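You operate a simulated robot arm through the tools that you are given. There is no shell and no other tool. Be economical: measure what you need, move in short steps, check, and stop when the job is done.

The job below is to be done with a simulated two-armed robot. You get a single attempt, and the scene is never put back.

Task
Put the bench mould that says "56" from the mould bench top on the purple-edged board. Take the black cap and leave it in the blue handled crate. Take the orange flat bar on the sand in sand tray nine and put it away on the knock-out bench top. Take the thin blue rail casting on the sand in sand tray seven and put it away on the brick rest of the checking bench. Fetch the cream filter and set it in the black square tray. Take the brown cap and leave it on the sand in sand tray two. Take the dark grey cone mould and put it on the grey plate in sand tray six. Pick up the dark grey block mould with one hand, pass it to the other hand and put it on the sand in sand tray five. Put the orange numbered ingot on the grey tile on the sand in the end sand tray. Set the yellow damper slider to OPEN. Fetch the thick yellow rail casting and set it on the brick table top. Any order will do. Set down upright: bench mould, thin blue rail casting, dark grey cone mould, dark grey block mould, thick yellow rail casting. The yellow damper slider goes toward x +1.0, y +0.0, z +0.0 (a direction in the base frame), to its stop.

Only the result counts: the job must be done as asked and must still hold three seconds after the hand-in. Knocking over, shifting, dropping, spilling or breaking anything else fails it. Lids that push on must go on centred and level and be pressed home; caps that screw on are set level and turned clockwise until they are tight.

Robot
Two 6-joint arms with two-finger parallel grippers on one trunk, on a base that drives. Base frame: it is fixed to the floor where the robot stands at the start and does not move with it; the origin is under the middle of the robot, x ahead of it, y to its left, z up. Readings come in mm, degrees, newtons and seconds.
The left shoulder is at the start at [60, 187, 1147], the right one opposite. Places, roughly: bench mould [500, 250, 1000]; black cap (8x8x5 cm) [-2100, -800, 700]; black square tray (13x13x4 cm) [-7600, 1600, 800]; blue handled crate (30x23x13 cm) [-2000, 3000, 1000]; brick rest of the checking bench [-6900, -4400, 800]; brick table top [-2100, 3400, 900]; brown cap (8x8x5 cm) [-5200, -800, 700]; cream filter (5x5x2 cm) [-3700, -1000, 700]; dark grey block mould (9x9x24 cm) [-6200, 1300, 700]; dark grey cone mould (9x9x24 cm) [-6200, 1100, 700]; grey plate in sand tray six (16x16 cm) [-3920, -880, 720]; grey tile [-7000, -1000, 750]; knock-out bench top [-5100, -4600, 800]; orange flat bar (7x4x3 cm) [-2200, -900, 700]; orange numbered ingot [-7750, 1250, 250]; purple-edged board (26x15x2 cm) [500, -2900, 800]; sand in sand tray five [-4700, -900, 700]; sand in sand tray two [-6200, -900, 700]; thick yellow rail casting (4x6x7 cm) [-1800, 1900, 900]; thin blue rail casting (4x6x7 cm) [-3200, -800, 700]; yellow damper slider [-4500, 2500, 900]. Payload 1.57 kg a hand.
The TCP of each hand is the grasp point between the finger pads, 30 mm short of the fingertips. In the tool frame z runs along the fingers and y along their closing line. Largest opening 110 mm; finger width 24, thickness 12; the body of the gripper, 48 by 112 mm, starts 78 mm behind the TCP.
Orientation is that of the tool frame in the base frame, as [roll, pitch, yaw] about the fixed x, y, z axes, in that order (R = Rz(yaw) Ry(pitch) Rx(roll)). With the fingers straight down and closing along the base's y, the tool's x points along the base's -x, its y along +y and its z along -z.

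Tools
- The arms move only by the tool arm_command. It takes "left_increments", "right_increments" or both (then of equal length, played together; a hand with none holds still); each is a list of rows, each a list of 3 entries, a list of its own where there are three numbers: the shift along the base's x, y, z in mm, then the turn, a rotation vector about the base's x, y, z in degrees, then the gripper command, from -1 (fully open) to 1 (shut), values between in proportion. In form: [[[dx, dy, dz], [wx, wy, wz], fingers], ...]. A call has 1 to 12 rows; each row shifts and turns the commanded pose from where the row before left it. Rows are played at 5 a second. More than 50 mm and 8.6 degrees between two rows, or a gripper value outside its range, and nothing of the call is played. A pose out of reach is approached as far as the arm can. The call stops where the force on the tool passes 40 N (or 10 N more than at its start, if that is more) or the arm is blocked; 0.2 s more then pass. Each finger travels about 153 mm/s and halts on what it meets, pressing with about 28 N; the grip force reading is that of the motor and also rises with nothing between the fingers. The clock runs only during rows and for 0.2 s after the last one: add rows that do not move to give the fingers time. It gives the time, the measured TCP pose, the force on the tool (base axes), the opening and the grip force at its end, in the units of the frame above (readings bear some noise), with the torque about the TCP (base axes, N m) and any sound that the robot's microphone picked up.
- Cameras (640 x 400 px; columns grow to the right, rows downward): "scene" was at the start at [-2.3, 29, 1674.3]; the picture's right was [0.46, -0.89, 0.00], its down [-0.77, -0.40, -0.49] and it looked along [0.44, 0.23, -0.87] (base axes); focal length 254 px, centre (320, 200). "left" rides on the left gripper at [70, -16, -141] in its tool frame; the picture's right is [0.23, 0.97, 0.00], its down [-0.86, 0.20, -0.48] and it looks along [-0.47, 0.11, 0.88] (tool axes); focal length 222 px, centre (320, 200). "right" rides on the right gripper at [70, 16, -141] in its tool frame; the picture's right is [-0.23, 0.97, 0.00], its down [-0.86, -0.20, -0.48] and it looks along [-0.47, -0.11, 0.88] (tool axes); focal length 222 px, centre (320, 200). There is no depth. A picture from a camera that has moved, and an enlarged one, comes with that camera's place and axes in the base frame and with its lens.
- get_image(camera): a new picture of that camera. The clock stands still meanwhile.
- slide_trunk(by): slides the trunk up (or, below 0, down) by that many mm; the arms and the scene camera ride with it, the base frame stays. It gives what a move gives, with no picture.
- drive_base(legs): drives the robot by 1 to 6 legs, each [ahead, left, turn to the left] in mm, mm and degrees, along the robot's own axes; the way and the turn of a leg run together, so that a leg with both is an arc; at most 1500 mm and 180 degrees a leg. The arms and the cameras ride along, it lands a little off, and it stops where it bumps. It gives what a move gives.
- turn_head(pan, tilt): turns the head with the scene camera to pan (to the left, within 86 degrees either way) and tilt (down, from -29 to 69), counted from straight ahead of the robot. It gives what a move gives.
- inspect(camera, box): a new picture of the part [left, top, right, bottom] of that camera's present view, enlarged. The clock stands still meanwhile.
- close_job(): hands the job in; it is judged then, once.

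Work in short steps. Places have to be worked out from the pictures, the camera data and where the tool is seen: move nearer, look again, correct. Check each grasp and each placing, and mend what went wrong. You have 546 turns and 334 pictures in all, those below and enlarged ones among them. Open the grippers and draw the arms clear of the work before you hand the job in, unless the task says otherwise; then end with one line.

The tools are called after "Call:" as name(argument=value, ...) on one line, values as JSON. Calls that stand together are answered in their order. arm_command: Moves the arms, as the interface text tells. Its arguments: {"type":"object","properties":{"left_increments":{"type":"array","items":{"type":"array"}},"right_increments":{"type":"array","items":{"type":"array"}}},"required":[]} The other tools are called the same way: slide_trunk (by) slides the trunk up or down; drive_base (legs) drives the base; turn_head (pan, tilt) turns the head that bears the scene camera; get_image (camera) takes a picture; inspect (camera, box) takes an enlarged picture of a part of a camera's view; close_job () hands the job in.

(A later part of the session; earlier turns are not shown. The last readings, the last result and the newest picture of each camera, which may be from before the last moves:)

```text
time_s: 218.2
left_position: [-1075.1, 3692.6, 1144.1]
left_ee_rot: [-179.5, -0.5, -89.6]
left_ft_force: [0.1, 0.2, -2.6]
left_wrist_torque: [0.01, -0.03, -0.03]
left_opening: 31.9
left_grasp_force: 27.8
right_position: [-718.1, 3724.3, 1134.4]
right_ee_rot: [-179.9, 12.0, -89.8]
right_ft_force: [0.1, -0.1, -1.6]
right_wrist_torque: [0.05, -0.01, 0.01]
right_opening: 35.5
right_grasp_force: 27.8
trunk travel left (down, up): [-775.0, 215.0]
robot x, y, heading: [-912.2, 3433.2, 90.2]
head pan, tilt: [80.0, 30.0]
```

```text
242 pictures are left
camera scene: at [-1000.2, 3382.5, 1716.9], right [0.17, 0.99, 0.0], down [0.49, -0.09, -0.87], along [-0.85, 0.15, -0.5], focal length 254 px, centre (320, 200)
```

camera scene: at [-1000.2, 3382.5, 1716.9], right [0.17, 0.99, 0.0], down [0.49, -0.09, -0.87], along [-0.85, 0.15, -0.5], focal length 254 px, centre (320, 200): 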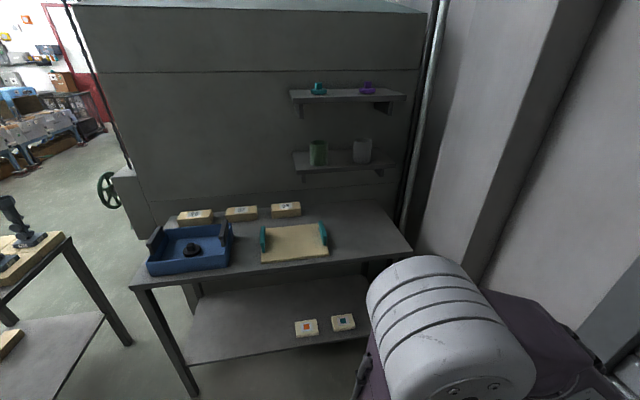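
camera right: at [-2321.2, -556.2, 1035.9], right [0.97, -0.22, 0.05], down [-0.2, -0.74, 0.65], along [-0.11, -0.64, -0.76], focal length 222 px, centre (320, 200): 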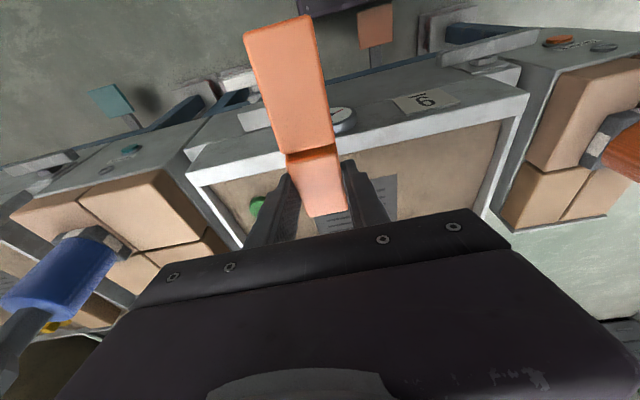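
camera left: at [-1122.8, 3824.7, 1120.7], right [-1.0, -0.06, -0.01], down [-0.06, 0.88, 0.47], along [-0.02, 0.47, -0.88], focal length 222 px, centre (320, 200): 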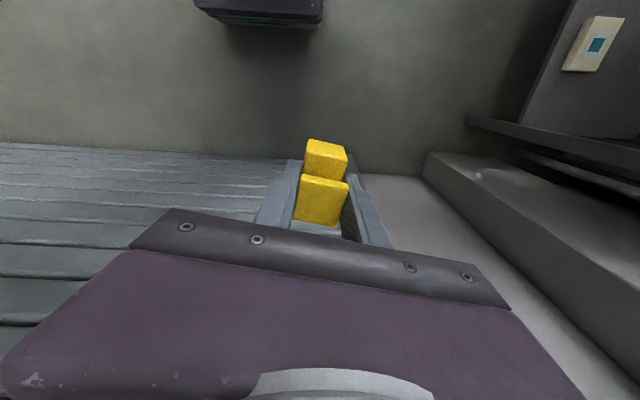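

I turn to face the table, and shift right and forward to reach its free right end.

Call:
drive_base(legs=[[0, 0, 90], [0, -270, 0], [590, 0, 0]])

Call:
turn_head(pan=0, tilt=50)

Call:
get_image(camera="scene")

Call:
get_image(camera="left")

```text
time_s: 226.8
left_position: [-1761.7, 3531.4, 1143.9]
left_ee_rot: [-179.5, -0.4, 0.4]
left_ft_force: [-0.1, 0.0, -2.1]
left_wrist_torque: [0.04, 0.01, 0.01]
left_opening: 31.9
left_grasp_force: 28.5
right_position: [-1792.9, 3886.4, 1133.9]
right_ee_rot: [180.0, 12.0, 0.3]
right_ft_force: [-0.5, 0.4, -2.0]
right_wrist_torque: [0.01, 0.07, 0.0]
right_opening: 35.5
right_grasp_force: 28.1
trunk travel left (down, up): [-775.0, 215.0]
robot x, y, heading: [-1497.0, 3693.1, -179.4]
head pan, tilt: [80.0, 30.0]
```

```text
time_s: 228.3
left_position: [-1761.5, 3530.8, 1145.0]
left_ee_rot: [-179.4, -0.6, 0.2]
left_ft_force: [-0.8, 0.4, -2.5]
left_wrist_torque: [0.02, 0.0, 0.0]
left_opening: 31.9
left_grasp_force: 28.7
right_position: [-1793.6, 3887.1, 1133.5]
right_ee_rot: [-180.0, 11.9, 0.2]
right_ft_force: [-0.3, 0.2, -2.3]
right_wrist_torque: [-0.02, 0.09, -0.02]
right_opening: 35.4
right_grasp_force: 27.4
trunk travel left (down, up): [-775.0, 215.0]
robot x, y, heading: [-1495.6, 3697.0, -179.5]
head pan, tilt: [0.0, 50.0]
```

```text
241 pictures are left
camera scene: at [-1516.7, 3694.2, 1687.4], right [-0.01, 1.0, 0.0], down [0.77, 0.0, -0.64], along [-0.64, 0.0, -0.77], focal length 254 px, centre (320, 200)
```

scene: 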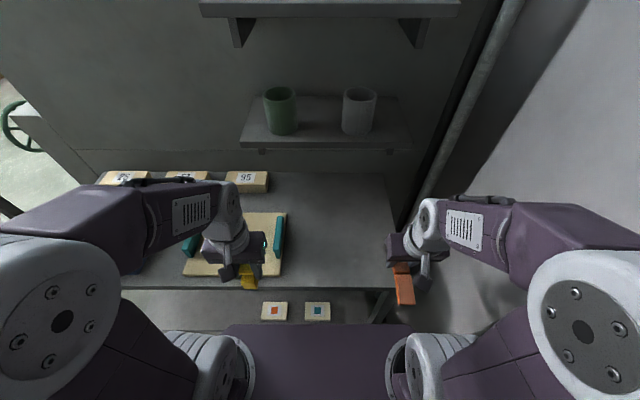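

```text
240 pictures are left
camera left: at [-1694.3, 3546.5, 1286.5], right [0.23, -0.97, -0.01], down [-0.86, -0.21, 0.47], along [-0.46, -0.1, -0.88], focal length 222 px, centre (320, 200)
```

left: 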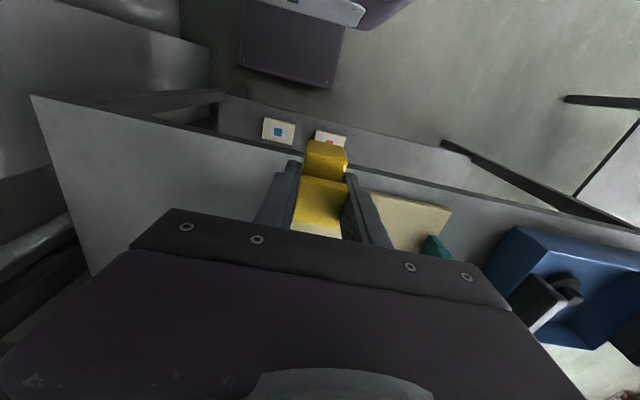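

The table to the right of the slab is bare around (-1960, 3680). I move the rail there.

Call:
arm_command(left_increments=[[[-38, 29, 0], [0, 0, 0], 1], [[-38, 29, 0], [0, 0, 0], 1], [[-38, 29, 0], [0, 0, 0], 1], [[-38, 29, 0], [0, 0, 0], 1], [[-38, 29, 0], [0, 0, 0], 1], [[0, 0, -45], [0, 0, 0], 1], [[0, 0, -45], [0, 0, 0], 1], [[0, 0, -20], [0, 0, 0], 1], [[0, 0, 0], [0, 0, 0], 1]])

Call:
get_image(camera="scene")

Call:
get_image(camera="left")

```text
time_s: 230.3
left_position: [-1950.0, 3677.5, 1033.8]
left_ee_rot: [-179.4, -0.6, 0.3]
left_ft_force: [-0.1, 0.3, -2.1]
left_wrist_torque: [0.0, 0.03, 0.03]
left_opening: 32.2
left_grasp_force: 27.7
right_position: [-1793.8, 3886.4, 1133.5]
right_ee_rot: [179.9, 12.0, 0.3]
right_ft_force: [0.0, 1.0, -1.9]
right_wrist_torque: [0.01, 0.09, -0.01]
right_opening: 35.6
right_grasp_force: 28.7
trunk travel left (down, up): [-775.0, 215.0]
robot x, y, heading: [-1498.9, 3699.4, -179.9]
head pan, tilt: [0.0, 50.0]
```

```text
239 pictures are left
camera scene: at [-1516.1, 3694.1, 1687.4], right [-0.01, 1.0, 0.0], down [0.77, 0.0, -0.64], along [-0.64, 0.0, -0.77], focal length 254 px, centre (320, 200)
```

scene: 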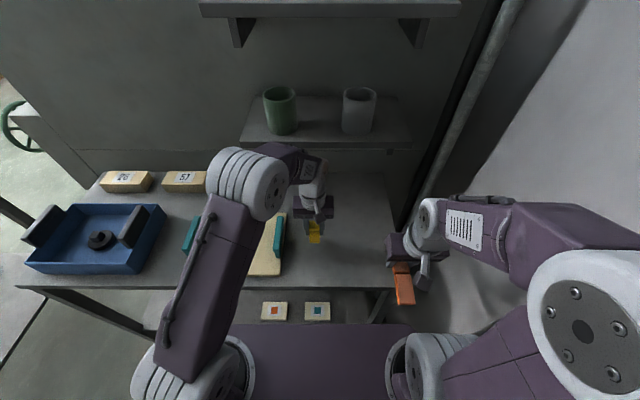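

```text
238 pictures are left
camera left: at [-1883.3, 3691.7, 1175.6], right [0.23, -0.97, -0.01], down [-0.86, -0.21, 0.47], along [-0.46, -0.1, -0.88], focal length 222 px, centre (320, 200)
```

left: 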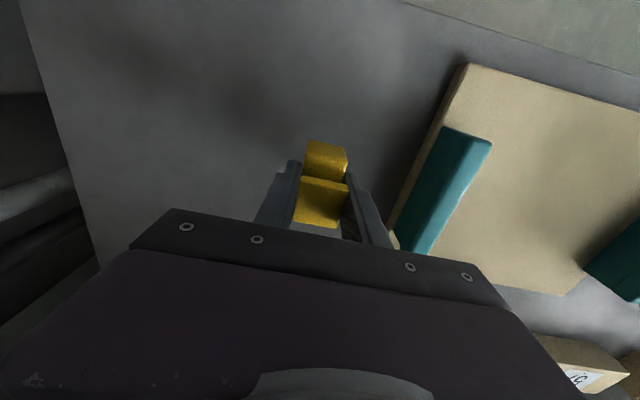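

Clear bare table; I shift 20 mm further from the slab and lower in small steps to contact.

Call:
arm_command(left_increments=[[[0, 20, -30], [0, 0, 0], 1], [[0, 0, -10], [0, 0, 0], 1], [[0, 0, -5], [0, 0, 0], 1], [[0, 0, -4], [0, 0, 0], 1], [[0, 0, -3], [0, 0, 0], 1], [[0, 0, -3], [0, 0, 0], 1], [[0, 0, 0], [0, 0, 0], 1]])

```text
time_s: 231.9
left_position: [-1952.5, 3695.7, 981.7]
left_ee_rot: [-179.5, -0.5, 0.2]
left_ft_force: [-0.1, -0.9, 4.7]
left_wrist_torque: [-0.24, 0.23, 0.03]
left_opening: 31.9
left_grasp_force: 28.0
right_position: [-1793.0, 3886.7, 1134.5]
right_ee_rot: [-180.0, 12.0, 0.2]
right_ft_force: [0.6, 0.4, -2.7]
right_wrist_torque: [-0.02, 0.07, -0.03]
right_opening: 35.5
right_grasp_force: 28.4
trunk travel left (down, up): [-775.0, 215.0]
robot x, y, heading: [-1496.1, 3694.3, -179.8]
head pan, tilt: [0.0, 50.0]
```

Contact made (+5 N). I open gradually and rise.

Call:
arm_command(left_increments=[[[0, 0, -1], [0, 0, 0], 1], [[0, 0, 0], [0, 0, 0], 0.3], [[0, 0, 0], [0, 0, 0], 0], [[0, 0, 0], [0, 0, 0], -0.1], [[0, 0, 30], [0, 0, 0], -0.1], [[0, 0, 45], [0, 0, 0], -0.1], [[0, 0, 45], [0, 0, 0], -0.1], [[0, 0, 40], [0, 0, 0], -0.1]])

Call:
get_image(camera="left")

Call:
inspect(camera="scene", box=[260, 180, 420, 300])

```text
time_s: 233.8
left_position: [-1951.2, 3695.5, 1137.8]
left_ee_rot: [-179.5, -0.5, 0.3]
left_ft_force: [-0.9, 0.1, 0.2]
left_wrist_torque: [-0.02, 0.01, 0.0]
left_opening: 60.7
left_grasp_force: 0.1
right_position: [-1793.2, 3886.9, 1132.6]
right_ee_rot: [180.0, 12.0, 0.3]
right_ft_force: [0.3, -0.5, -2.3]
right_wrist_torque: [-0.03, 0.09, -0.02]
right_opening: 35.5
right_grasp_force: 28.1
trunk travel left (down, up): [-775.0, 215.0]
robot x, y, heading: [-1496.1, 3697.7, -179.6]
head pan, tilt: [0.0, 50.0]
```

```text
237 pictures are left
camera left: at [-1883.0, 3710.9, 1279.8], right [0.23, -0.97, -0.01], down [-0.86, -0.21, 0.47], along [-0.46, -0.1, -0.88], focal length 222 px, centre (320, 200)
```

left: 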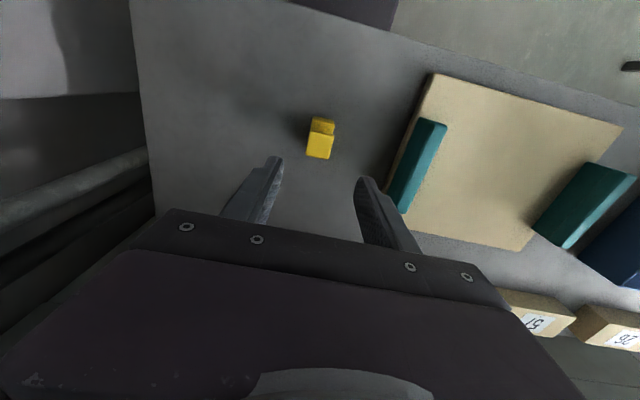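

```text
3.33 times, centred on (340, 240) of scene
camera zoom: at [-1515.7, 3694.4, 1687.3], right [-0.01, 1.0, 0.0], down [0.77, 0.0, -0.64], along [-0.64, 0.0, -0.77], focal length 848 px, centre (253, 67)
```

zoom: 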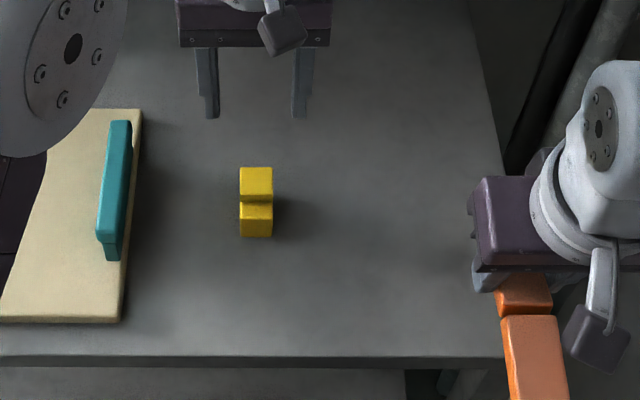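

The yellow rail stands upright on the brick table. I retract the left hand, back off and then check the front table for damage from the earlier low pass.

Call:
arm_command(left_increments=[[[45, -10, 0], [0, 0, 0], -1], [[45, -20, 0], [0, 0, 0], -1], [[45, -20, 0], [0, 0, 0], -1], [[40, -20, 0], [0, 0, 0], -1], [[10, -40, 0], [0, 0, 0], -1], [[0, -40, 0], [0, 0, 0], -1]])

Call:
drive_base(legs=[[-600, 0, 0], [0, 1100, 0]])

Call:
turn_head(pan=35, tilt=30)

Call:
get_image(camera="scene")

```text
time_s: 235.2
left_position: [-1768.2, 3544.6, 1138.1]
left_ee_rot: [-179.4, -0.5, 0.3]
left_ft_force: [-1.0, -0.5, -0.4]
left_wrist_torque: [0.01, 0.0, -0.01]
left_opening: 109.9
left_grasp_force: 0.1
right_position: [-1794.8, 3886.3, 1133.5]
right_ee_rot: [-180.0, 11.9, 0.3]
right_ft_force: [0.4, -0.4, -1.9]
right_wrist_torque: [0.02, 0.07, 0.01]
right_opening: 35.7
right_grasp_force: 28.1
trunk travel left (down, up): [-775.0, 215.0]
robot x, y, heading: [-1498.5, 3699.2, -179.6]
head pan, tilt: [0.0, 50.0]
```

```text
time_s: 243.8
left_position: [-1157.0, 2446.3, 1138.7]
left_ee_rot: [-179.4, -0.4, 0.5]
left_ft_force: [-0.1, 0.6, 0.2]
left_wrist_torque: [-0.02, -0.02, 0.0]
left_opening: 110.1
left_grasp_force: 0.1
right_position: [-1186.1, 2786.7, 1133.8]
right_ee_rot: [-179.9, 12.1, 0.6]
right_ft_force: [-0.1, 1.0, -1.7]
right_wrist_torque: [0.0, 0.06, -0.03]
right_opening: 35.6
right_grasp_force: 27.9
trunk travel left (down, up): [-775.0, 215.0]
robot x, y, heading: [-886.4, 2599.4, -179.4]
head pan, tilt: [0.0, 50.0]
```

```text
time_s: 244.8
left_position: [-1158.2, 2444.4, 1139.2]
left_ee_rot: [-179.4, -0.6, 0.6]
left_ft_force: [-0.2, -0.1, 0.2]
left_wrist_torque: [0.0, -0.01, -0.01]
left_opening: 110.0
left_grasp_force: 0.1
right_position: [-1186.1, 2785.1, 1135.3]
right_ee_rot: [179.9, 12.0, 0.6]
right_ft_force: [0.7, 0.2, -2.3]
right_wrist_torque: [0.02, 0.04, -0.01]
right_opening: 35.6
right_grasp_force: 28.2
trunk travel left (down, up): [-775.0, 215.0]
robot x, y, heading: [-889.1, 2596.0, -179.1]
head pan, tilt: [35.0, 30.0]
```

```text
235 pictures are left
camera scene: at [-904.0, 2543.8, 1716.9], right [-0.58, 0.81, 0.0], down [0.41, 0.29, -0.87], along [-0.7, -0.5, -0.5], focal length 254 px, centre (320, 200)
```

scene: 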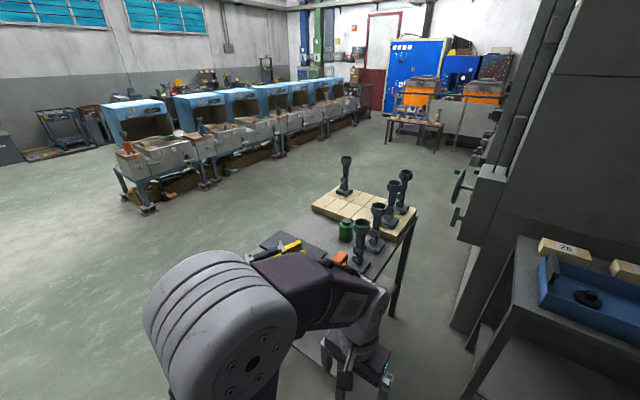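

I pass by the table's front on the way and look at it again.

Call:
drive_base(legs=[[0, 1500, 0]])

Call:
turn_head(pan=-30, tilt=25)

Call:
get_image(camera="scene")

```text
time_s: 252.2
left_position: [-1143.9, 941.6, 1138.5]
left_ee_rot: [-179.5, -0.6, 0.5]
left_ft_force: [0.2, 0.0, 0.7]
left_wrist_torque: [-0.02, -0.01, 0.01]
left_opening: 109.9
left_grasp_force: 0.0
right_position: [-1170.4, 1282.7, 1133.2]
right_ee_rot: [179.9, 12.0, 0.6]
right_ft_force: [-0.5, -0.1, -2.2]
right_wrist_torque: [-0.03, 0.03, 0.04]
right_opening: 35.4
right_grasp_force: 28.5
trunk travel left (down, up): [-775.0, 215.0]
robot x, y, heading: [-873.7, 1093.6, -179.3]
head pan, tilt: [35.0, 30.0]
```

```text
time_s: 253.6
left_position: [-1143.1, 940.5, 1138.8]
left_ee_rot: [-179.5, -0.6, 0.5]
left_ft_force: [0.7, 0.6, 0.4]
left_wrist_torque: [0.0, -0.02, 0.03]
left_opening: 110.0
left_grasp_force: 0.0
right_position: [-1169.7, 1281.8, 1133.1]
right_ee_rot: [-179.9, 12.0, 0.6]
right_ft_force: [0.6, -1.7, -2.0]
right_wrist_torque: [0.01, 0.06, -0.01]
right_opening: 35.7
right_grasp_force: 27.8
trunk travel left (down, up): [-775.0, 215.0]
robot x, y, heading: [-874.6, 1094.4, -179.2]
head pan, tilt: [-30.0, 25.0]
```

```text
234 pictures are left
camera scene: at [-895.4, 1136.7, 1724.9], right [0.49, 0.87, 0.0], down [0.37, -0.21, -0.91], along [-0.79, 0.45, -0.42], focal length 254 px, centre (320, 200)
```

scene: 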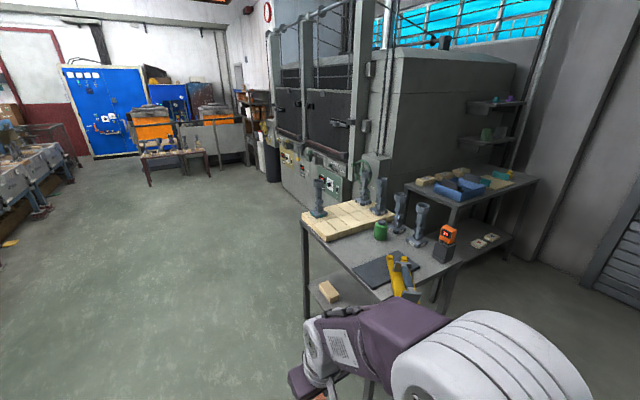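

Call:
inspect(camera="scene", box=[290, 160, 550, 320])

```text
2.46 times, centred on (420, 240) of scene
camera zoom: at [-895.4, 1136.7, 1724.9], right [0.49, 0.87, 0.0], down [0.37, -0.21, -0.91], along [-0.79, 0.45, -0.42], focal length 626 px, centre (74, 102)
```

zoom: 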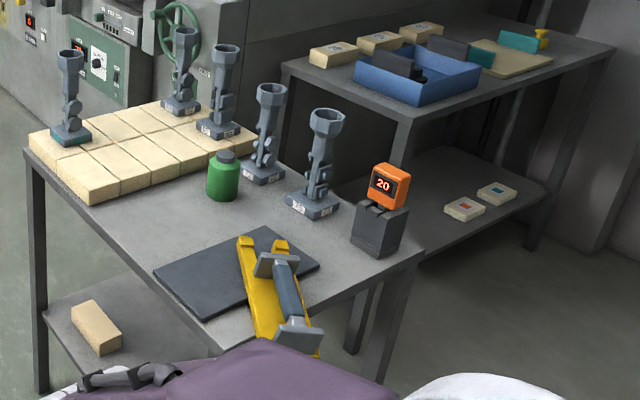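

The yellow two-railed tool was pushed off its dark plate by my low pass; I must put it back. Its handle was originally centred at about (-1582, 1858) along y. I drive to the front of that table to look closely.

Call:
drive_base(legs=[[0, 0, -90.8], [0, 470, 0], [240, 0, 0]])

Call:
turn_head(pan=0, tilt=42)

Call:
get_image(camera="scene")

```text
time_s: 261.6
left_position: [-1485.2, 1609.6, 1140.4]
left_ee_rot: [-179.5, -0.4, -90.6]
left_ft_force: [0.7, -0.2, -0.1]
left_wrist_torque: [0.05, 0.0, -0.02]
left_opening: 109.9
left_grasp_force: 0.1
right_position: [-1142.9, 1630.2, 1133.4]
right_ee_rot: [180.0, 12.0, -90.5]
right_ft_force: [-0.1, -1.2, -1.8]
right_wrist_torque: [0.04, 0.01, 0.01]
right_opening: 35.7
right_grasp_force: 28.0
trunk travel left (down, up): [-775.0, 215.0]
robot x, y, heading: [-1339.1, 1339.3, 89.3]
head pan, tilt: [-30.0, 25.0]
```

```text
time_s: 262.6
left_position: [-1484.6, 1611.2, 1138.8]
left_ee_rot: [-179.4, -0.5, -90.7]
left_ft_force: [0.2, -0.3, 0.1]
left_wrist_torque: [0.02, -0.03, 0.0]
left_opening: 109.9
left_grasp_force: 0.1
right_position: [-1143.7, 1631.1, 1132.5]
right_ee_rot: [-180.0, 12.0, -90.5]
right_ft_force: [0.1, -1.3, -2.1]
right_wrist_torque: [0.05, 0.03, -0.02]
right_opening: 35.2
right_grasp_force: 28.2
trunk travel left (down, up): [-775.0, 215.0]
robot x, y, heading: [-1338.8, 1340.6, 89.3]
head pan, tilt: [0.0, 42.0]
```

```text
232 pictures are left
camera scene: at [-1338.8, 1360.7, 1698.6], right [1.0, -0.01, 0.0], down [-0.01, -0.67, -0.74], along [0.01, 0.74, -0.67], focal length 254 px, centre (320, 200)
```

scene: 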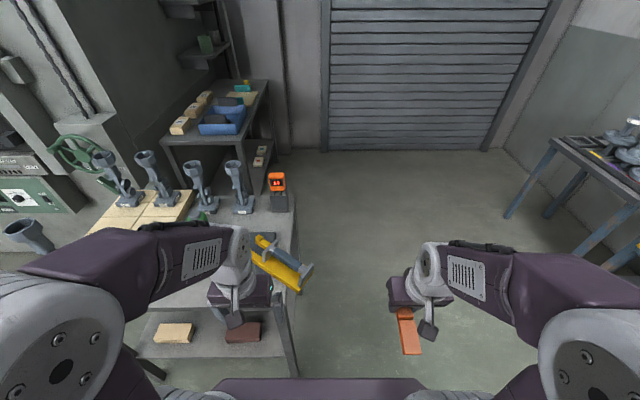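

Call:
inspect(camera="scene", box=[220, 210, 340, 310])

Call:
get_image(camera="left")

```text
4.00 times, centred on (280, 260) of scene
camera zoom: at [-1338.8, 1360.7, 1698.6], right [1.0, -0.01, 0.0], down [-0.01, -0.67, -0.74], along [0.01, 0.74, -0.67], focal length 1017 px, centre (480, -40)
```

zoom: 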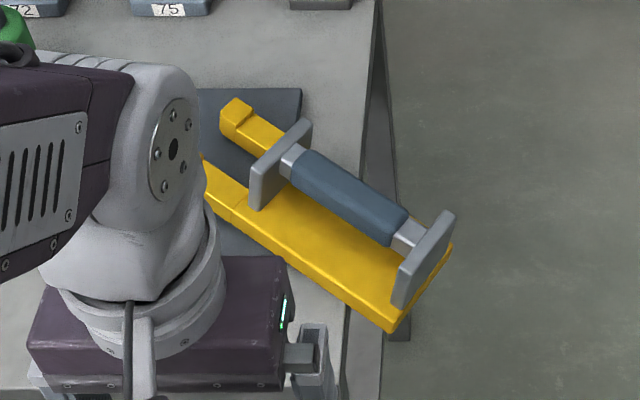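

```text
230 pictures are left
camera left: at [-1470.6, 1541.4, 1280.6], right [-0.98, -0.22, -0.01], down [-0.2, 0.86, 0.47], along [-0.1, 0.46, -0.88], focal length 222 px, centre (320, 200)
```

left: 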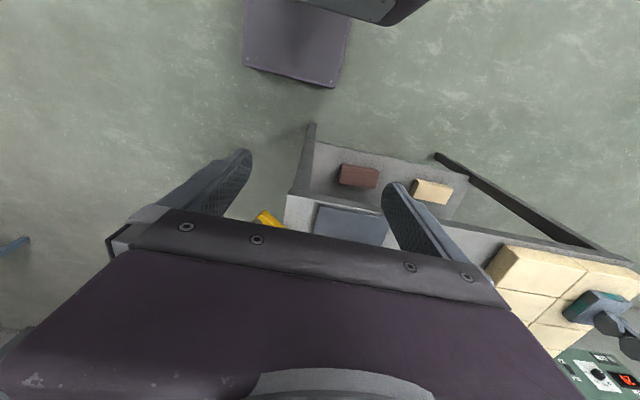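

The tool overhangs the table edge but rests stably; its handle centre is about (-1444, 1872), turned 54°. I drive 100 mm ahead and bring the left hand over it, turning to match.

Call:
drive_base(legs=[[100, 0, 0.7]])

Call:
arm_command(left_increments=[[[6, 20, 10], [0, 0, 8], -1], [[6, 25, 10], [0, 0, 8], -1], [[6, 25, 0], [0, 0, 8], -1], [[6, 20, 0], [0, 0, 8], -1], [[6, 20, 0], [0, 0, 8], -1], [[6, 20, 0], [0, 0, 8], -1], [[4, 0, 0], [0, 0, 6], -1]])

Call:
get_image(camera="left")

Call:
get_image(camera="scene")

```text
time_s: 263.7
left_position: [-1486.5, 1705.8, 1139.1]
left_ee_rot: [-179.5, -0.4, -89.9]
left_ft_force: [0.4, -0.7, 0.1]
left_wrist_torque: [0.05, 0.03, -0.02]
left_opening: 110.2
left_grasp_force: 0.1
right_position: [-1146.6, 1731.4, 1133.6]
right_ee_rot: [-180.0, 12.2, -89.9]
right_ft_force: [-0.1, -1.2, -2.1]
right_wrist_torque: [0.08, -0.02, 0.0]
right_opening: 35.5
right_grasp_force: 27.5
trunk travel left (down, up): [-775.0, 215.0]
robot x, y, heading: [-1337.0, 1439.2, 90.2]
head pan, tilt: [0.0, 42.0]
```

```text
time_s: 265.3
left_position: [-1447.9, 1838.3, 1157.9]
left_ee_rot: [-179.5, -0.5, -35.7]
left_ft_force: [0.5, -0.1, 0.5]
left_wrist_torque: [0.02, 0.01, -0.02]
left_opening: 109.9
left_grasp_force: 0.1
right_position: [-1148.1, 1732.3, 1133.8]
right_ee_rot: [-180.0, 12.1, -90.0]
right_ft_force: [0.6, 0.2, -1.0]
right_wrist_torque: [0.04, 0.0, -0.03]
right_opening: 35.2
right_grasp_force: 28.3
trunk travel left (down, up): [-775.0, 215.0]
robot x, y, heading: [-1332.7, 1437.1, 90.2]
head pan, tilt: [0.0, 42.0]
```

```text
229 pictures are left
camera left: at [-1383.0, 1809.4, 1300.3], right [-0.39, -0.92, -0.01], down [-0.82, 0.34, 0.47], along [-0.43, 0.19, -0.88], focal length 222 px, centre (320, 200)
```

left: 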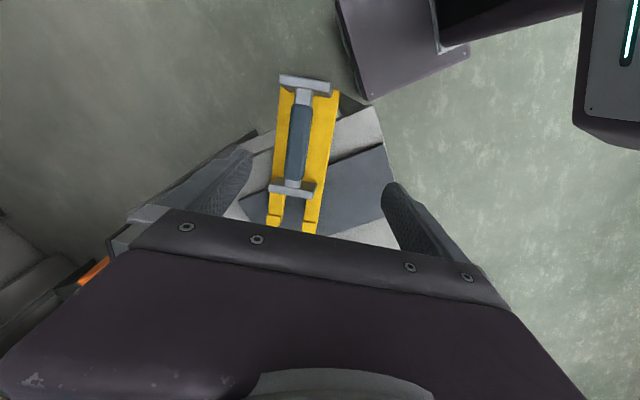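

```text
228 pictures are left
camera scene: at [-1338.8, 1459.2, 1698.6], right [1.0, 0.0, 0.0], down [0.0, -0.67, -0.74], along [0.0, 0.74, -0.67], focal length 254 px, centre (320, 200)
```

scene: 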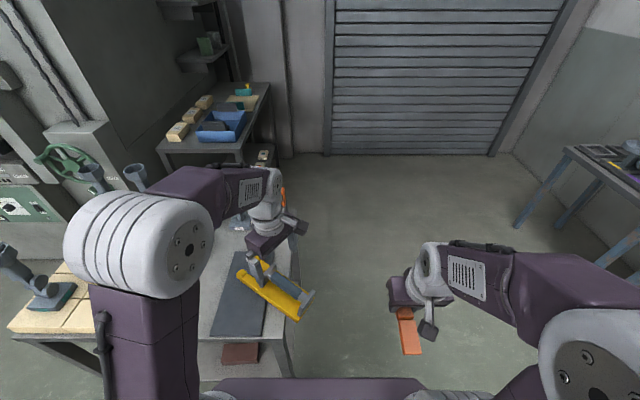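

Handle centre ≈ (-1448, 1877). I centre over it and come down to TCP z ≈ 1010 to look.

Call:
arm_command(left_increments=[[[0, 39, 0], [0, 0, 2], -1], [[0, 0, -48], [0, 0, 0], -1], [[0, 0, -48], [0, 0, 0], -1], [[0, 0, -48], [0, 0, 0], -1], [[0, 0, 0], [0, 0, 0], -1]])

Call:
get_image(camera="left")

Call:
inspect(camera="scene", box=[200, 220, 340, 330])

```text
time_s: 266.5
left_position: [-1446.6, 1877.2, 1013.8]
left_ee_rot: [-179.4, -0.5, -33.9]
left_ft_force: [-0.4, 0.1, 0.3]
left_wrist_torque: [-0.02, 0.0, 0.03]
left_opening: 110.1
left_grasp_force: 0.0
right_position: [-1147.2, 1732.4, 1133.3]
right_ee_rot: [-179.9, 12.0, -89.8]
right_ft_force: [0.0, 0.1, -1.6]
right_wrist_torque: [0.09, 0.01, 0.0]
right_opening: 35.5
right_grasp_force: 27.9
trunk travel left (down, up): [-775.0, 215.0]
robot x, y, heading: [-1339.5, 1437.6, 90.0]
head pan, tilt: [0.0, 42.0]
```

```text
227 pictures are left
camera left: at [-1381.9, 1851.3, 1155.3], right [-0.35, -0.94, -0.01], down [-0.83, 0.31, 0.47], along [-0.44, 0.17, -0.88], focal length 222 px, centre (320, 200)
```

left: 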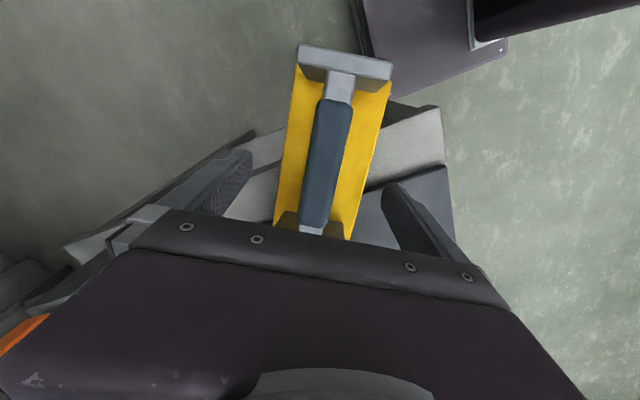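

```text
3.64 times, centred on (270, 275) of scene
camera zoom: at [-1339.0, 1459.2, 1698.6], right [1.0, 0.0, 0.0], down [0.0, -0.67, -0.74], along [0.0, 0.74, -0.67], focal length 925 px, centre (502, -73)
```

zoom: 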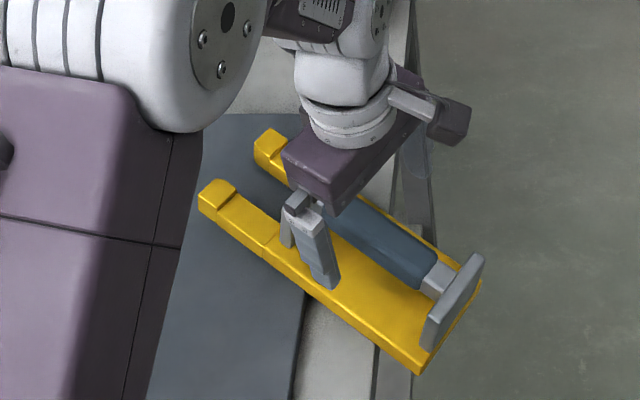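

The handle needs 4° more turn and a few mm shift. I narrow to ~64 mm and descend carefully.

Call:
arm_command(left_increments=[[[2, -5, 0], [0, 0, 4], -0.16], [[0, 0, -20], [0, 0, 0], -0.16], [[0, 0, -15], [0, 0, 0], -0.16], [[0, 0, -8], [0, 0, 0], -0.16], [[0, 0, 0], [0, 0, 0], -0.16]])

Call:
get_image(camera="left")

Call:
inspect(camera="scene", box=[200, 220, 340, 330])

```text
time_s: 267.7
left_position: [-1447.1, 1871.4, 971.3]
left_ee_rot: [-179.5, -0.5, -29.9]
left_ft_force: [0.2, -0.1, 0.6]
left_wrist_torque: [0.0, 0.04, 0.01]
left_opening: 63.8
left_grasp_force: 0.1
right_position: [-1146.4, 1731.6, 1132.7]
right_ee_rot: [179.9, 12.0, -89.8]
right_ft_force: [0.3, 0.4, -2.8]
right_wrist_torque: [0.07, -0.02, 0.0]
right_opening: 35.7
right_grasp_force: 27.9
trunk travel left (down, up): [-775.0, 215.0]
robot x, y, heading: [-1340.1, 1440.6, 90.5]
head pan, tilt: [0.0, 42.0]
```

```text
225 pictures are left
camera left: at [-1378.8, 1851.2, 1112.8], right [-0.29, -0.96, -0.01], down [-0.85, 0.25, 0.47], along [-0.45, 0.14, -0.88], focal length 222 px, centre (320, 200)
```

left: 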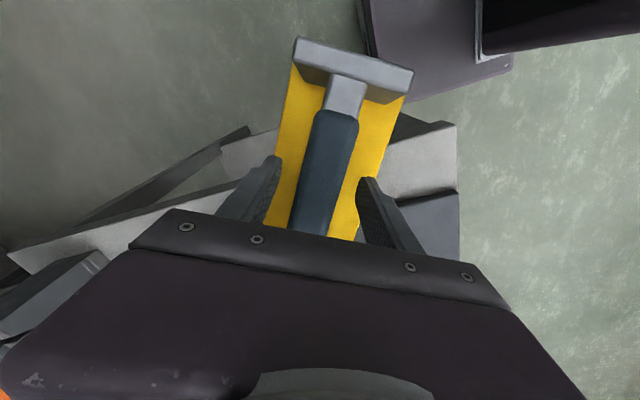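

```text
3.64 times, centred on (270, 275) of scene
camera zoom: at [-1338.9, 1460.1, 1698.6], right [1.0, 0.0, 0.0], down [0.0, -0.67, -0.74], along [0.0, 0.74, -0.67], focal length 925 px, centre (502, -73)
```

zoom: 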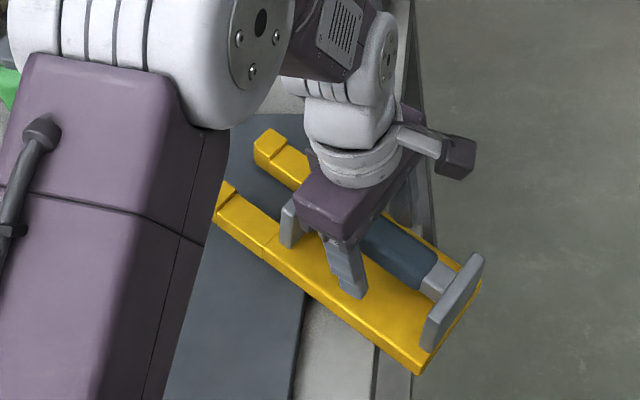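

I shift 12 mm toward the handle's middle and continue down gently.

Call:
arm_command(left_increments=[[[10, -6, 0], [0, 0, 0], -0.16], [[0, 0, -6], [0, 0, 0], -0.16], [[0, 0, -5], [0, 0, 0], -0.16], [[0, 0, -4], [0, 0, 0], -0.16], [[0, 0, 0], [0, 0, 0], -0.16]])

Call:
get_image(camera="left")

```text
time_s: 268.9
left_position: [-1435.8, 1865.2, 956.6]
left_ee_rot: [-179.5, -0.5, -29.9]
left_ft_force: [-0.4, 0.0, 3.2]
left_wrist_torque: [-0.07, 0.05, 0.03]
left_opening: 63.9
left_grasp_force: 0.0
right_position: [-1146.3, 1732.7, 1134.0]
right_ee_rot: [-180.0, 11.9, -89.9]
right_ft_force: [0.0, -0.3, -2.9]
right_wrist_torque: [0.02, 0.01, 0.0]
right_opening: 35.3
right_grasp_force: 28.2
trunk travel left (down, up): [-775.0, 215.0]
robot x, y, heading: [-1337.0, 1441.4, 90.0]
head pan, tilt: [0.0, 42.0]
```

```text
223 pictures are left
camera left: at [-1368.7, 1844.2, 1098.3], right [-0.29, -0.96, -0.01], down [-0.85, 0.25, 0.47], along [-0.45, 0.14, -0.88], focal length 222 px, centre (320, 200)
```

left: 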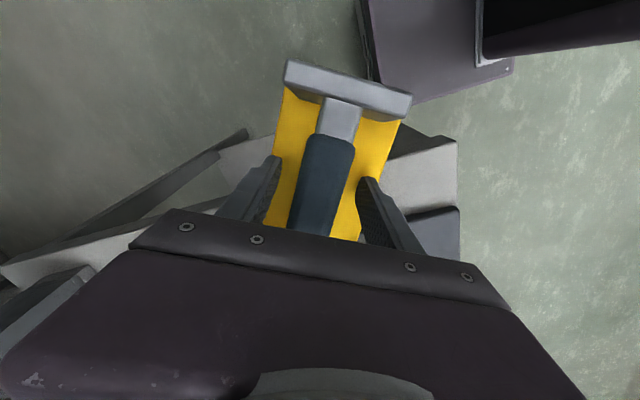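

The tips just touch the yellow base (z ≈ 927). I lift 3 mm, close on the handle and raise a little, reading the weight.

Call:
arm_command(left_increments=[[[0, 0, 3], [0, 0, 0], -0.16], [[0, 0, 0], [0, 0, 0], 0.2], [[0, 0, 0], [0, 0, 0], 1], [[0, 0, 0], [0, 0, 0], 1], [[0, 0, 0], [0, 0, 0], 1], [[0, 0, 5], [0, 0, 0], 1], [[0, 0, 5], [0, 0, 0], 1], [[0, 0, 0], [0, 0, 0], 1]])

Call:
inspect(camera="scene", box=[200, 220, 340, 330])

```text
time_s: 270.7
left_position: [-1434.7, 1864.9, 969.3]
left_ee_rot: [-179.6, -0.5, -30.0]
left_ft_force: [1.0, 0.4, -2.2]
left_wrist_torque: [-0.03, -0.09, 0.01]
left_opening: 29.9
left_grasp_force: 28.0
right_position: [-1146.5, 1734.1, 1133.1]
right_ee_rot: [-180.0, 12.0, -89.8]
right_ft_force: [-0.3, 0.1, -1.8]
right_wrist_torque: [0.06, -0.01, 0.02]
right_opening: 35.5
right_grasp_force: 27.9
trunk travel left (down, up): [-775.0, 215.0]
robot x, y, heading: [-1336.1, 1438.1, 90.1]
head pan, tilt: [0.0, 42.0]
```

```text
3.64 times, centred on (270, 275) of scene
camera zoom: at [-1339.0, 1460.6, 1698.5], right [1.0, 0.0, 0.0], down [0.0, -0.67, -0.74], along [0.0, 0.74, -0.67], focal length 925 px, centre (502, -73)
```

zoom: 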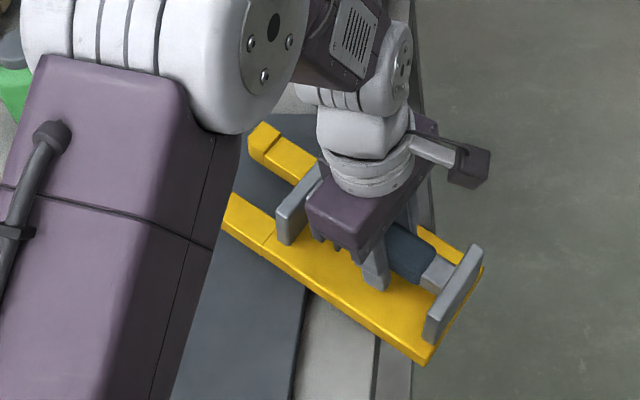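

It is light (≈0.2 kg) and came up level. I raise it, turn it -59° and carry it to the original place (-1582, 1848).

Call:
arm_command(left_increments=[[[0, 0, 30], [0, 0, 0], 1], [[-18, -2, 0], [0, 0, -7.4], 1], [[-18, -2, 0], [0, 0, -7.4], 1], [[-18, -2, 0], [0, 0, -7.4], 1], [[-18, -2, 0], [0, 0, -7.4], 1], [[-18, -2, 0], [0, 0, -7.4], 1], [[-19, -2, 0], [0, 0, -7.4], 1], [[-19, -2, 0], [0, 0, -7.4], 1], [[-19, -3, 0], [0, 0, -7.4], 1], [[0, 0, 0], [0, 0, 0], 1]])

Call:
get_image(camera="scene")

Call:
get_image(camera="left")

```text
time_s: 272.9
left_position: [-1582.4, 1848.4, 999.4]
left_ee_rot: [-179.5, -0.5, -89.2]
left_ft_force: [0.4, 0.4, -2.3]
left_wrist_torque: [-0.12, 0.01, -0.05]
left_opening: 29.7
left_grasp_force: 28.5
right_position: [-1146.8, 1733.5, 1132.1]
right_ee_rot: [-179.9, 12.0, -89.9]
right_ft_force: [-0.2, -0.1, -2.6]
right_wrist_torque: [0.04, 0.02, 0.04]
right_opening: 35.2
right_grasp_force: 28.1
trunk travel left (down, up): [-775.0, 215.0]
robot x, y, heading: [-1337.3, 1436.0, 90.2]
head pan, tilt: [0.0, 42.0]
```

```text
221 pictures are left
camera scene: at [-1338.8, 1460.6, 1698.6], right [1.0, 0.0, 0.0], down [0.0, -0.67, -0.74], along [0.0, 0.74, -0.67], focal length 254 px, centre (320, 200)
```

scene: 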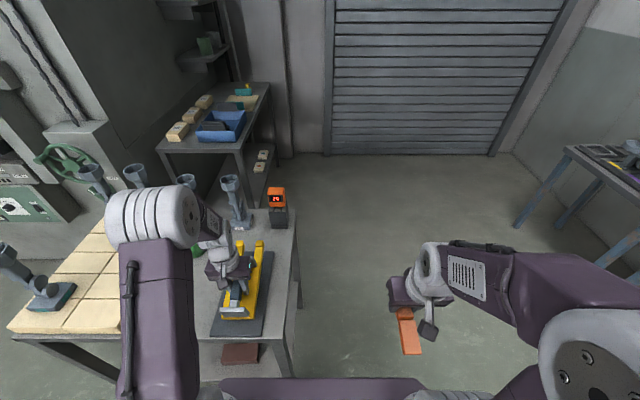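

```text
220 pictures are left
camera left: at [-1566.7, 1780.3, 1141.2], right [-0.97, -0.24, -0.01], down [-0.22, 0.86, 0.47], along [-0.11, 0.46, -0.88], focal length 222 px, centre (320, 200)
```

left: 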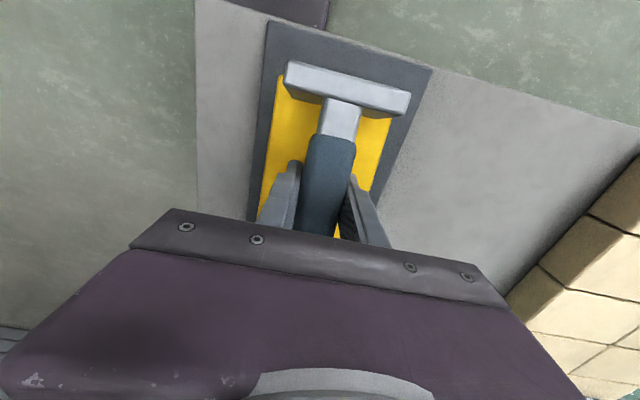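

Nearly in place. I lower to just above the plate (TCP ≈ 966) and compare margins.

Call:
arm_command(left_increments=[[[0, 0, -20], [0, 0, 0], 1], [[0, 0, -12], [0, 0, 0], 1], [[0, 0, 0], [0, 0, 0], 1]])

Call:
inspect(camera="scene", box=[190, 230, 310, 345])

Call:
get_image(camera="left")

```text
time_s: 273.8
left_position: [-1581.0, 1850.5, 971.3]
left_ee_rot: [-179.7, 0.3, -89.2]
left_ft_force: [0.8, -4.1, 25.0]
left_wrist_torque: [-0.83, 0.25, -0.12]
left_opening: 29.9
left_grasp_force: 28.0
right_position: [-1144.9, 1729.8, 1133.3]
right_ee_rot: [180.0, 12.1, -90.0]
right_ft_force: [0.5, -0.3, -2.1]
right_wrist_torque: [0.07, 0.0, -0.03]
right_opening: 35.8
right_grasp_force: 27.8
trunk travel left (down, up): [-775.0, 215.0]
robot x, y, heading: [-1339.4, 1440.8, 89.9]
head pan, tilt: [0.0, 42.0]
stopped in row 3 (left hand): the force on the tool passed its limit (the readings are from after the stop); the commanded pose is now the measured one
```

```text
3.48 times, centred on (250, 288) of scene
camera zoom: at [-1336.6, 1456.0, 1698.7], right [1.0, 0.0, 0.0], down [0.0, -0.67, -0.74], along [0.0, 0.74, -0.67], focal length 884 px, centre (564, -104)
```

zoom: 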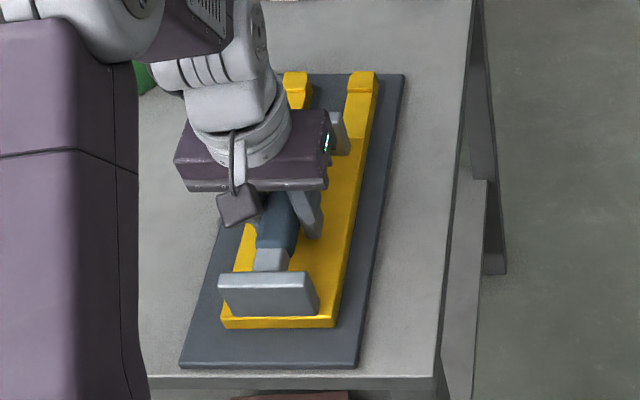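

```text
218 pictures are left
camera left: at [-1565.8, 1779.8, 1112.5], right [-0.97, -0.24, -0.01], down [-0.21, 0.85, 0.48], along [-0.11, 0.47, -0.88], focal length 222 px, centre (320, 200)
```

left: 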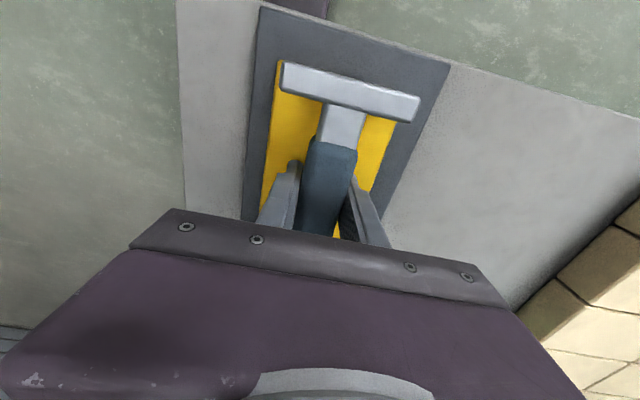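

It rests on the plate, parallel; comparing with the first pictures it should sit about 9 mm nearer. I lift slightly, shift -9 in y and set down.

Call:
arm_command(left_increments=[[[0, 0, 6], [0, -0.5, 0], 1], [[-2, -9, 0], [0, 0, 0], 1], [[0, 0, -3], [0, 0, 0], 1], [[0, 0, -2], [0, 0, 0], 1], [[0, 0, 0], [0, 0, 0], 1]])

```text
time_s: 275.0
left_position: [-1584.2, 1843.1, 971.0]
left_ee_rot: [-179.2, 0.3, -89.3]
left_ft_force: [-0.8, 0.2, 17.7]
left_wrist_torque: [-0.15, 1.01, -0.11]
left_opening: 29.7
left_grasp_force: 27.8
right_position: [-1144.9, 1731.2, 1133.7]
right_ee_rot: [179.9, 12.1, -89.8]
right_ft_force: [0.5, -0.2, -2.5]
right_wrist_torque: [0.06, -0.02, 0.0]
right_opening: 35.5
right_grasp_force: 28.1
trunk travel left (down, up): [-775.0, 215.0]
robot x, y, heading: [-1340.4, 1438.5, 90.1]
head pan, tilt: [0.0, 42.0]
```

In contact. I ease and release, then lift away and check.

Call:
arm_command(left_increments=[[[0, 0, 1], [0, 0.5, 0], 1], [[0, 0, 0], [0, 0, 0], 0.3], [[0, 0, 0], [0, 0, 0], 0], [[0, 0, 0], [0, 0, 0], -0.16], [[0, 0, 30], [0, 0, 0], -0.16], [[0, 0, 45], [0, 0, 0], -0.16], [[0, 0, 45], [0, 0, 0], -0.16], [[0, 0, 40], [0, 0, 0], -0.16]])

Call:
get_image(camera="left")

Call:
inspect(camera="scene", box=[190, 230, 310, 345])

```text
time_s: 276.8
left_position: [-1584.4, 1842.0, 1132.6]
left_ee_rot: [-179.6, 0.1, -89.2]
left_ft_force: [0.6, 0.3, -0.3]
left_wrist_torque: [0.0, 0.02, 0.01]
left_opening: 63.7
left_grasp_force: 0.0
right_position: [-1144.9, 1732.6, 1133.8]
right_ee_rot: [180.0, 12.0, -89.9]
right_ft_force: [0.1, -0.5, -2.5]
right_wrist_torque: [0.08, 0.01, -0.01]
right_opening: 35.5
right_grasp_force: 28.1
trunk travel left (down, up): [-775.0, 215.0]
robot x, y, heading: [-1341.7, 1437.0, 89.9]
head pan, tilt: [0.0, 42.0]
```

```text
217 pictures are left
camera left: at [-1568.7, 1772.6, 1274.2], right [-0.97, -0.24, -0.01], down [-0.22, 0.85, 0.48], along [-0.11, 0.47, -0.88], focal length 222 px, centre (320, 200)
```

left: 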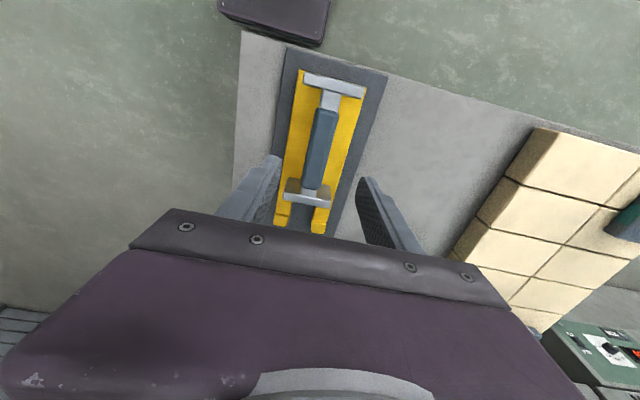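

```text
3.48 times, centred on (250, 288) of scene
camera zoom: at [-1338.6, 1459.1, 1698.6], right [1.0, 0.0, 0.0], down [0.0, -0.67, -0.74], along [0.0, 0.74, -0.67], focal length 884 px, centre (564, -104)
```

zoom: 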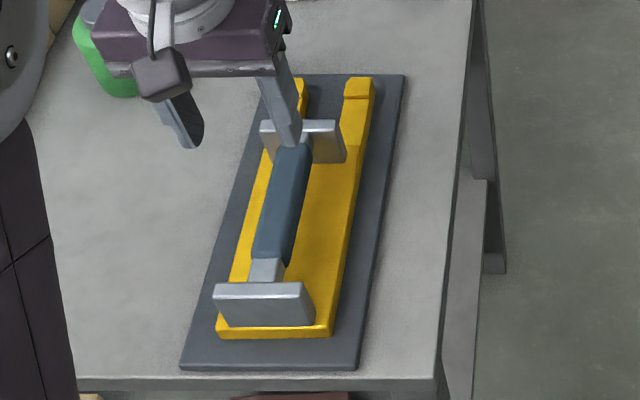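

It's back on the plate with matching margins. I retract and return to my first viewpoint of this table to compare exactly.

Call:
arm_command(left_increments=[[[10, -45, 0], [0, 0, -0.8], -1], [[15, -45, 0], [0, 0, 0], -1], [[15, -40, 0], [0, 0, 0], -1]])

```text
time_s: 277.6
left_position: [-1546.0, 1709.5, 1132.4]
left_ee_rot: [-179.5, 0.1, -90.1]
left_ft_force: [-0.3, -0.2, -0.3]
left_wrist_torque: [-0.01, 0.03, 0.0]
left_opening: 109.7
left_grasp_force: 0.1
right_position: [-1145.4, 1732.0, 1133.6]
right_ee_rot: [-180.0, 12.0, -90.0]
right_ft_force: [-1.1, -0.5, -2.1]
right_wrist_torque: [0.07, -0.01, -0.01]
right_opening: 35.6
right_grasp_force: 28.2
trunk travel left (down, up): [-775.0, 215.0]
robot x, y, heading: [-1335.6, 1437.1, 90.1]
head pan, tilt: [0.0, 42.0]
```

Call:
drive_base(legs=[[-603, 0, 0], [0, 806, 0]])

Call:
slide_trunk(by=-220)

Call:
turn_head(pan=0, tilt=15)

Call:
inspect(camera="scene", box=[280, 160, 500, 300])

```text
time_s: 284.9
left_position: [-2352.3, 1101.7, 1133.1]
left_ee_rot: [-179.6, 0.2, -90.2]
left_ft_force: [0.7, -0.2, 0.8]
left_wrist_torque: [-0.01, -0.01, -0.02]
left_opening: 109.9
left_grasp_force: 0.0
right_position: [-1952.5, 1120.4, 1132.8]
right_ee_rot: [180.0, 12.0, -90.1]
right_ft_force: [-0.8, 0.0, -1.8]
right_wrist_torque: [0.03, 0.04, 0.0]
right_opening: 35.5
right_grasp_force: 28.0
trunk travel left (down, up): [-775.0, 215.0]
robot x, y, heading: [-2146.3, 825.6, 89.9]
head pan, tilt: [0.0, 42.0]
```

```text
time_s: 287.3
left_position: [-2352.6, 1101.7, 912.9]
left_ee_rot: [-179.6, 0.1, -90.2]
left_ft_force: [-0.1, -0.2, 0.5]
left_wrist_torque: [-0.03, 0.0, 0.0]
left_opening: 109.9
left_grasp_force: 0.1
right_position: [-1953.3, 1121.4, 912.5]
right_ee_rot: [179.9, 12.0, -90.2]
right_ft_force: [-0.3, 0.2, -1.1]
right_wrist_torque: [0.05, 0.0, 0.0]
right_opening: 35.7
right_grasp_force: 27.7
trunk travel left (down, up): [-555.0, 435.0]
robot x, y, heading: [-2146.0, 827.0, 90.1]
head pan, tilt: [0.0, 42.0]
```

```text
time_s: 288.2
left_position: [-2352.8, 1101.8, 913.1]
left_ee_rot: [-179.6, 0.1, -90.2]
left_ft_force: [0.3, -0.5, -0.6]
left_wrist_torque: [0.01, 0.02, 0.01]
left_opening: 110.0
left_grasp_force: 0.1
right_position: [-1952.7, 1121.6, 913.2]
right_ee_rot: [-180.0, 12.0, -90.1]
right_ft_force: [0.2, -1.1, -2.5]
right_wrist_torque: [0.05, -0.01, 0.0]
right_opening: 35.3
right_grasp_force: 27.7
trunk travel left (down, up): [-555.0, 435.0]
robot x, y, heading: [-2145.9, 826.0, 89.8]
head pan, tilt: [0.0, 15.0]
```

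```text
2.86 times, centred on (390, 230) of scene
camera zoom: at [-2147.0, 859.3, 1521.0], right [1.0, 0.0, 0.0], down [0.0, -0.26, -0.97], along [0.0, 0.97, -0.26], focal length 726 px, centre (120, 114)
```

zoom: 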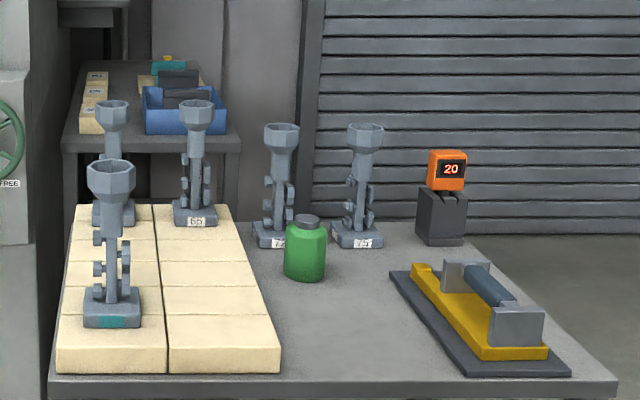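

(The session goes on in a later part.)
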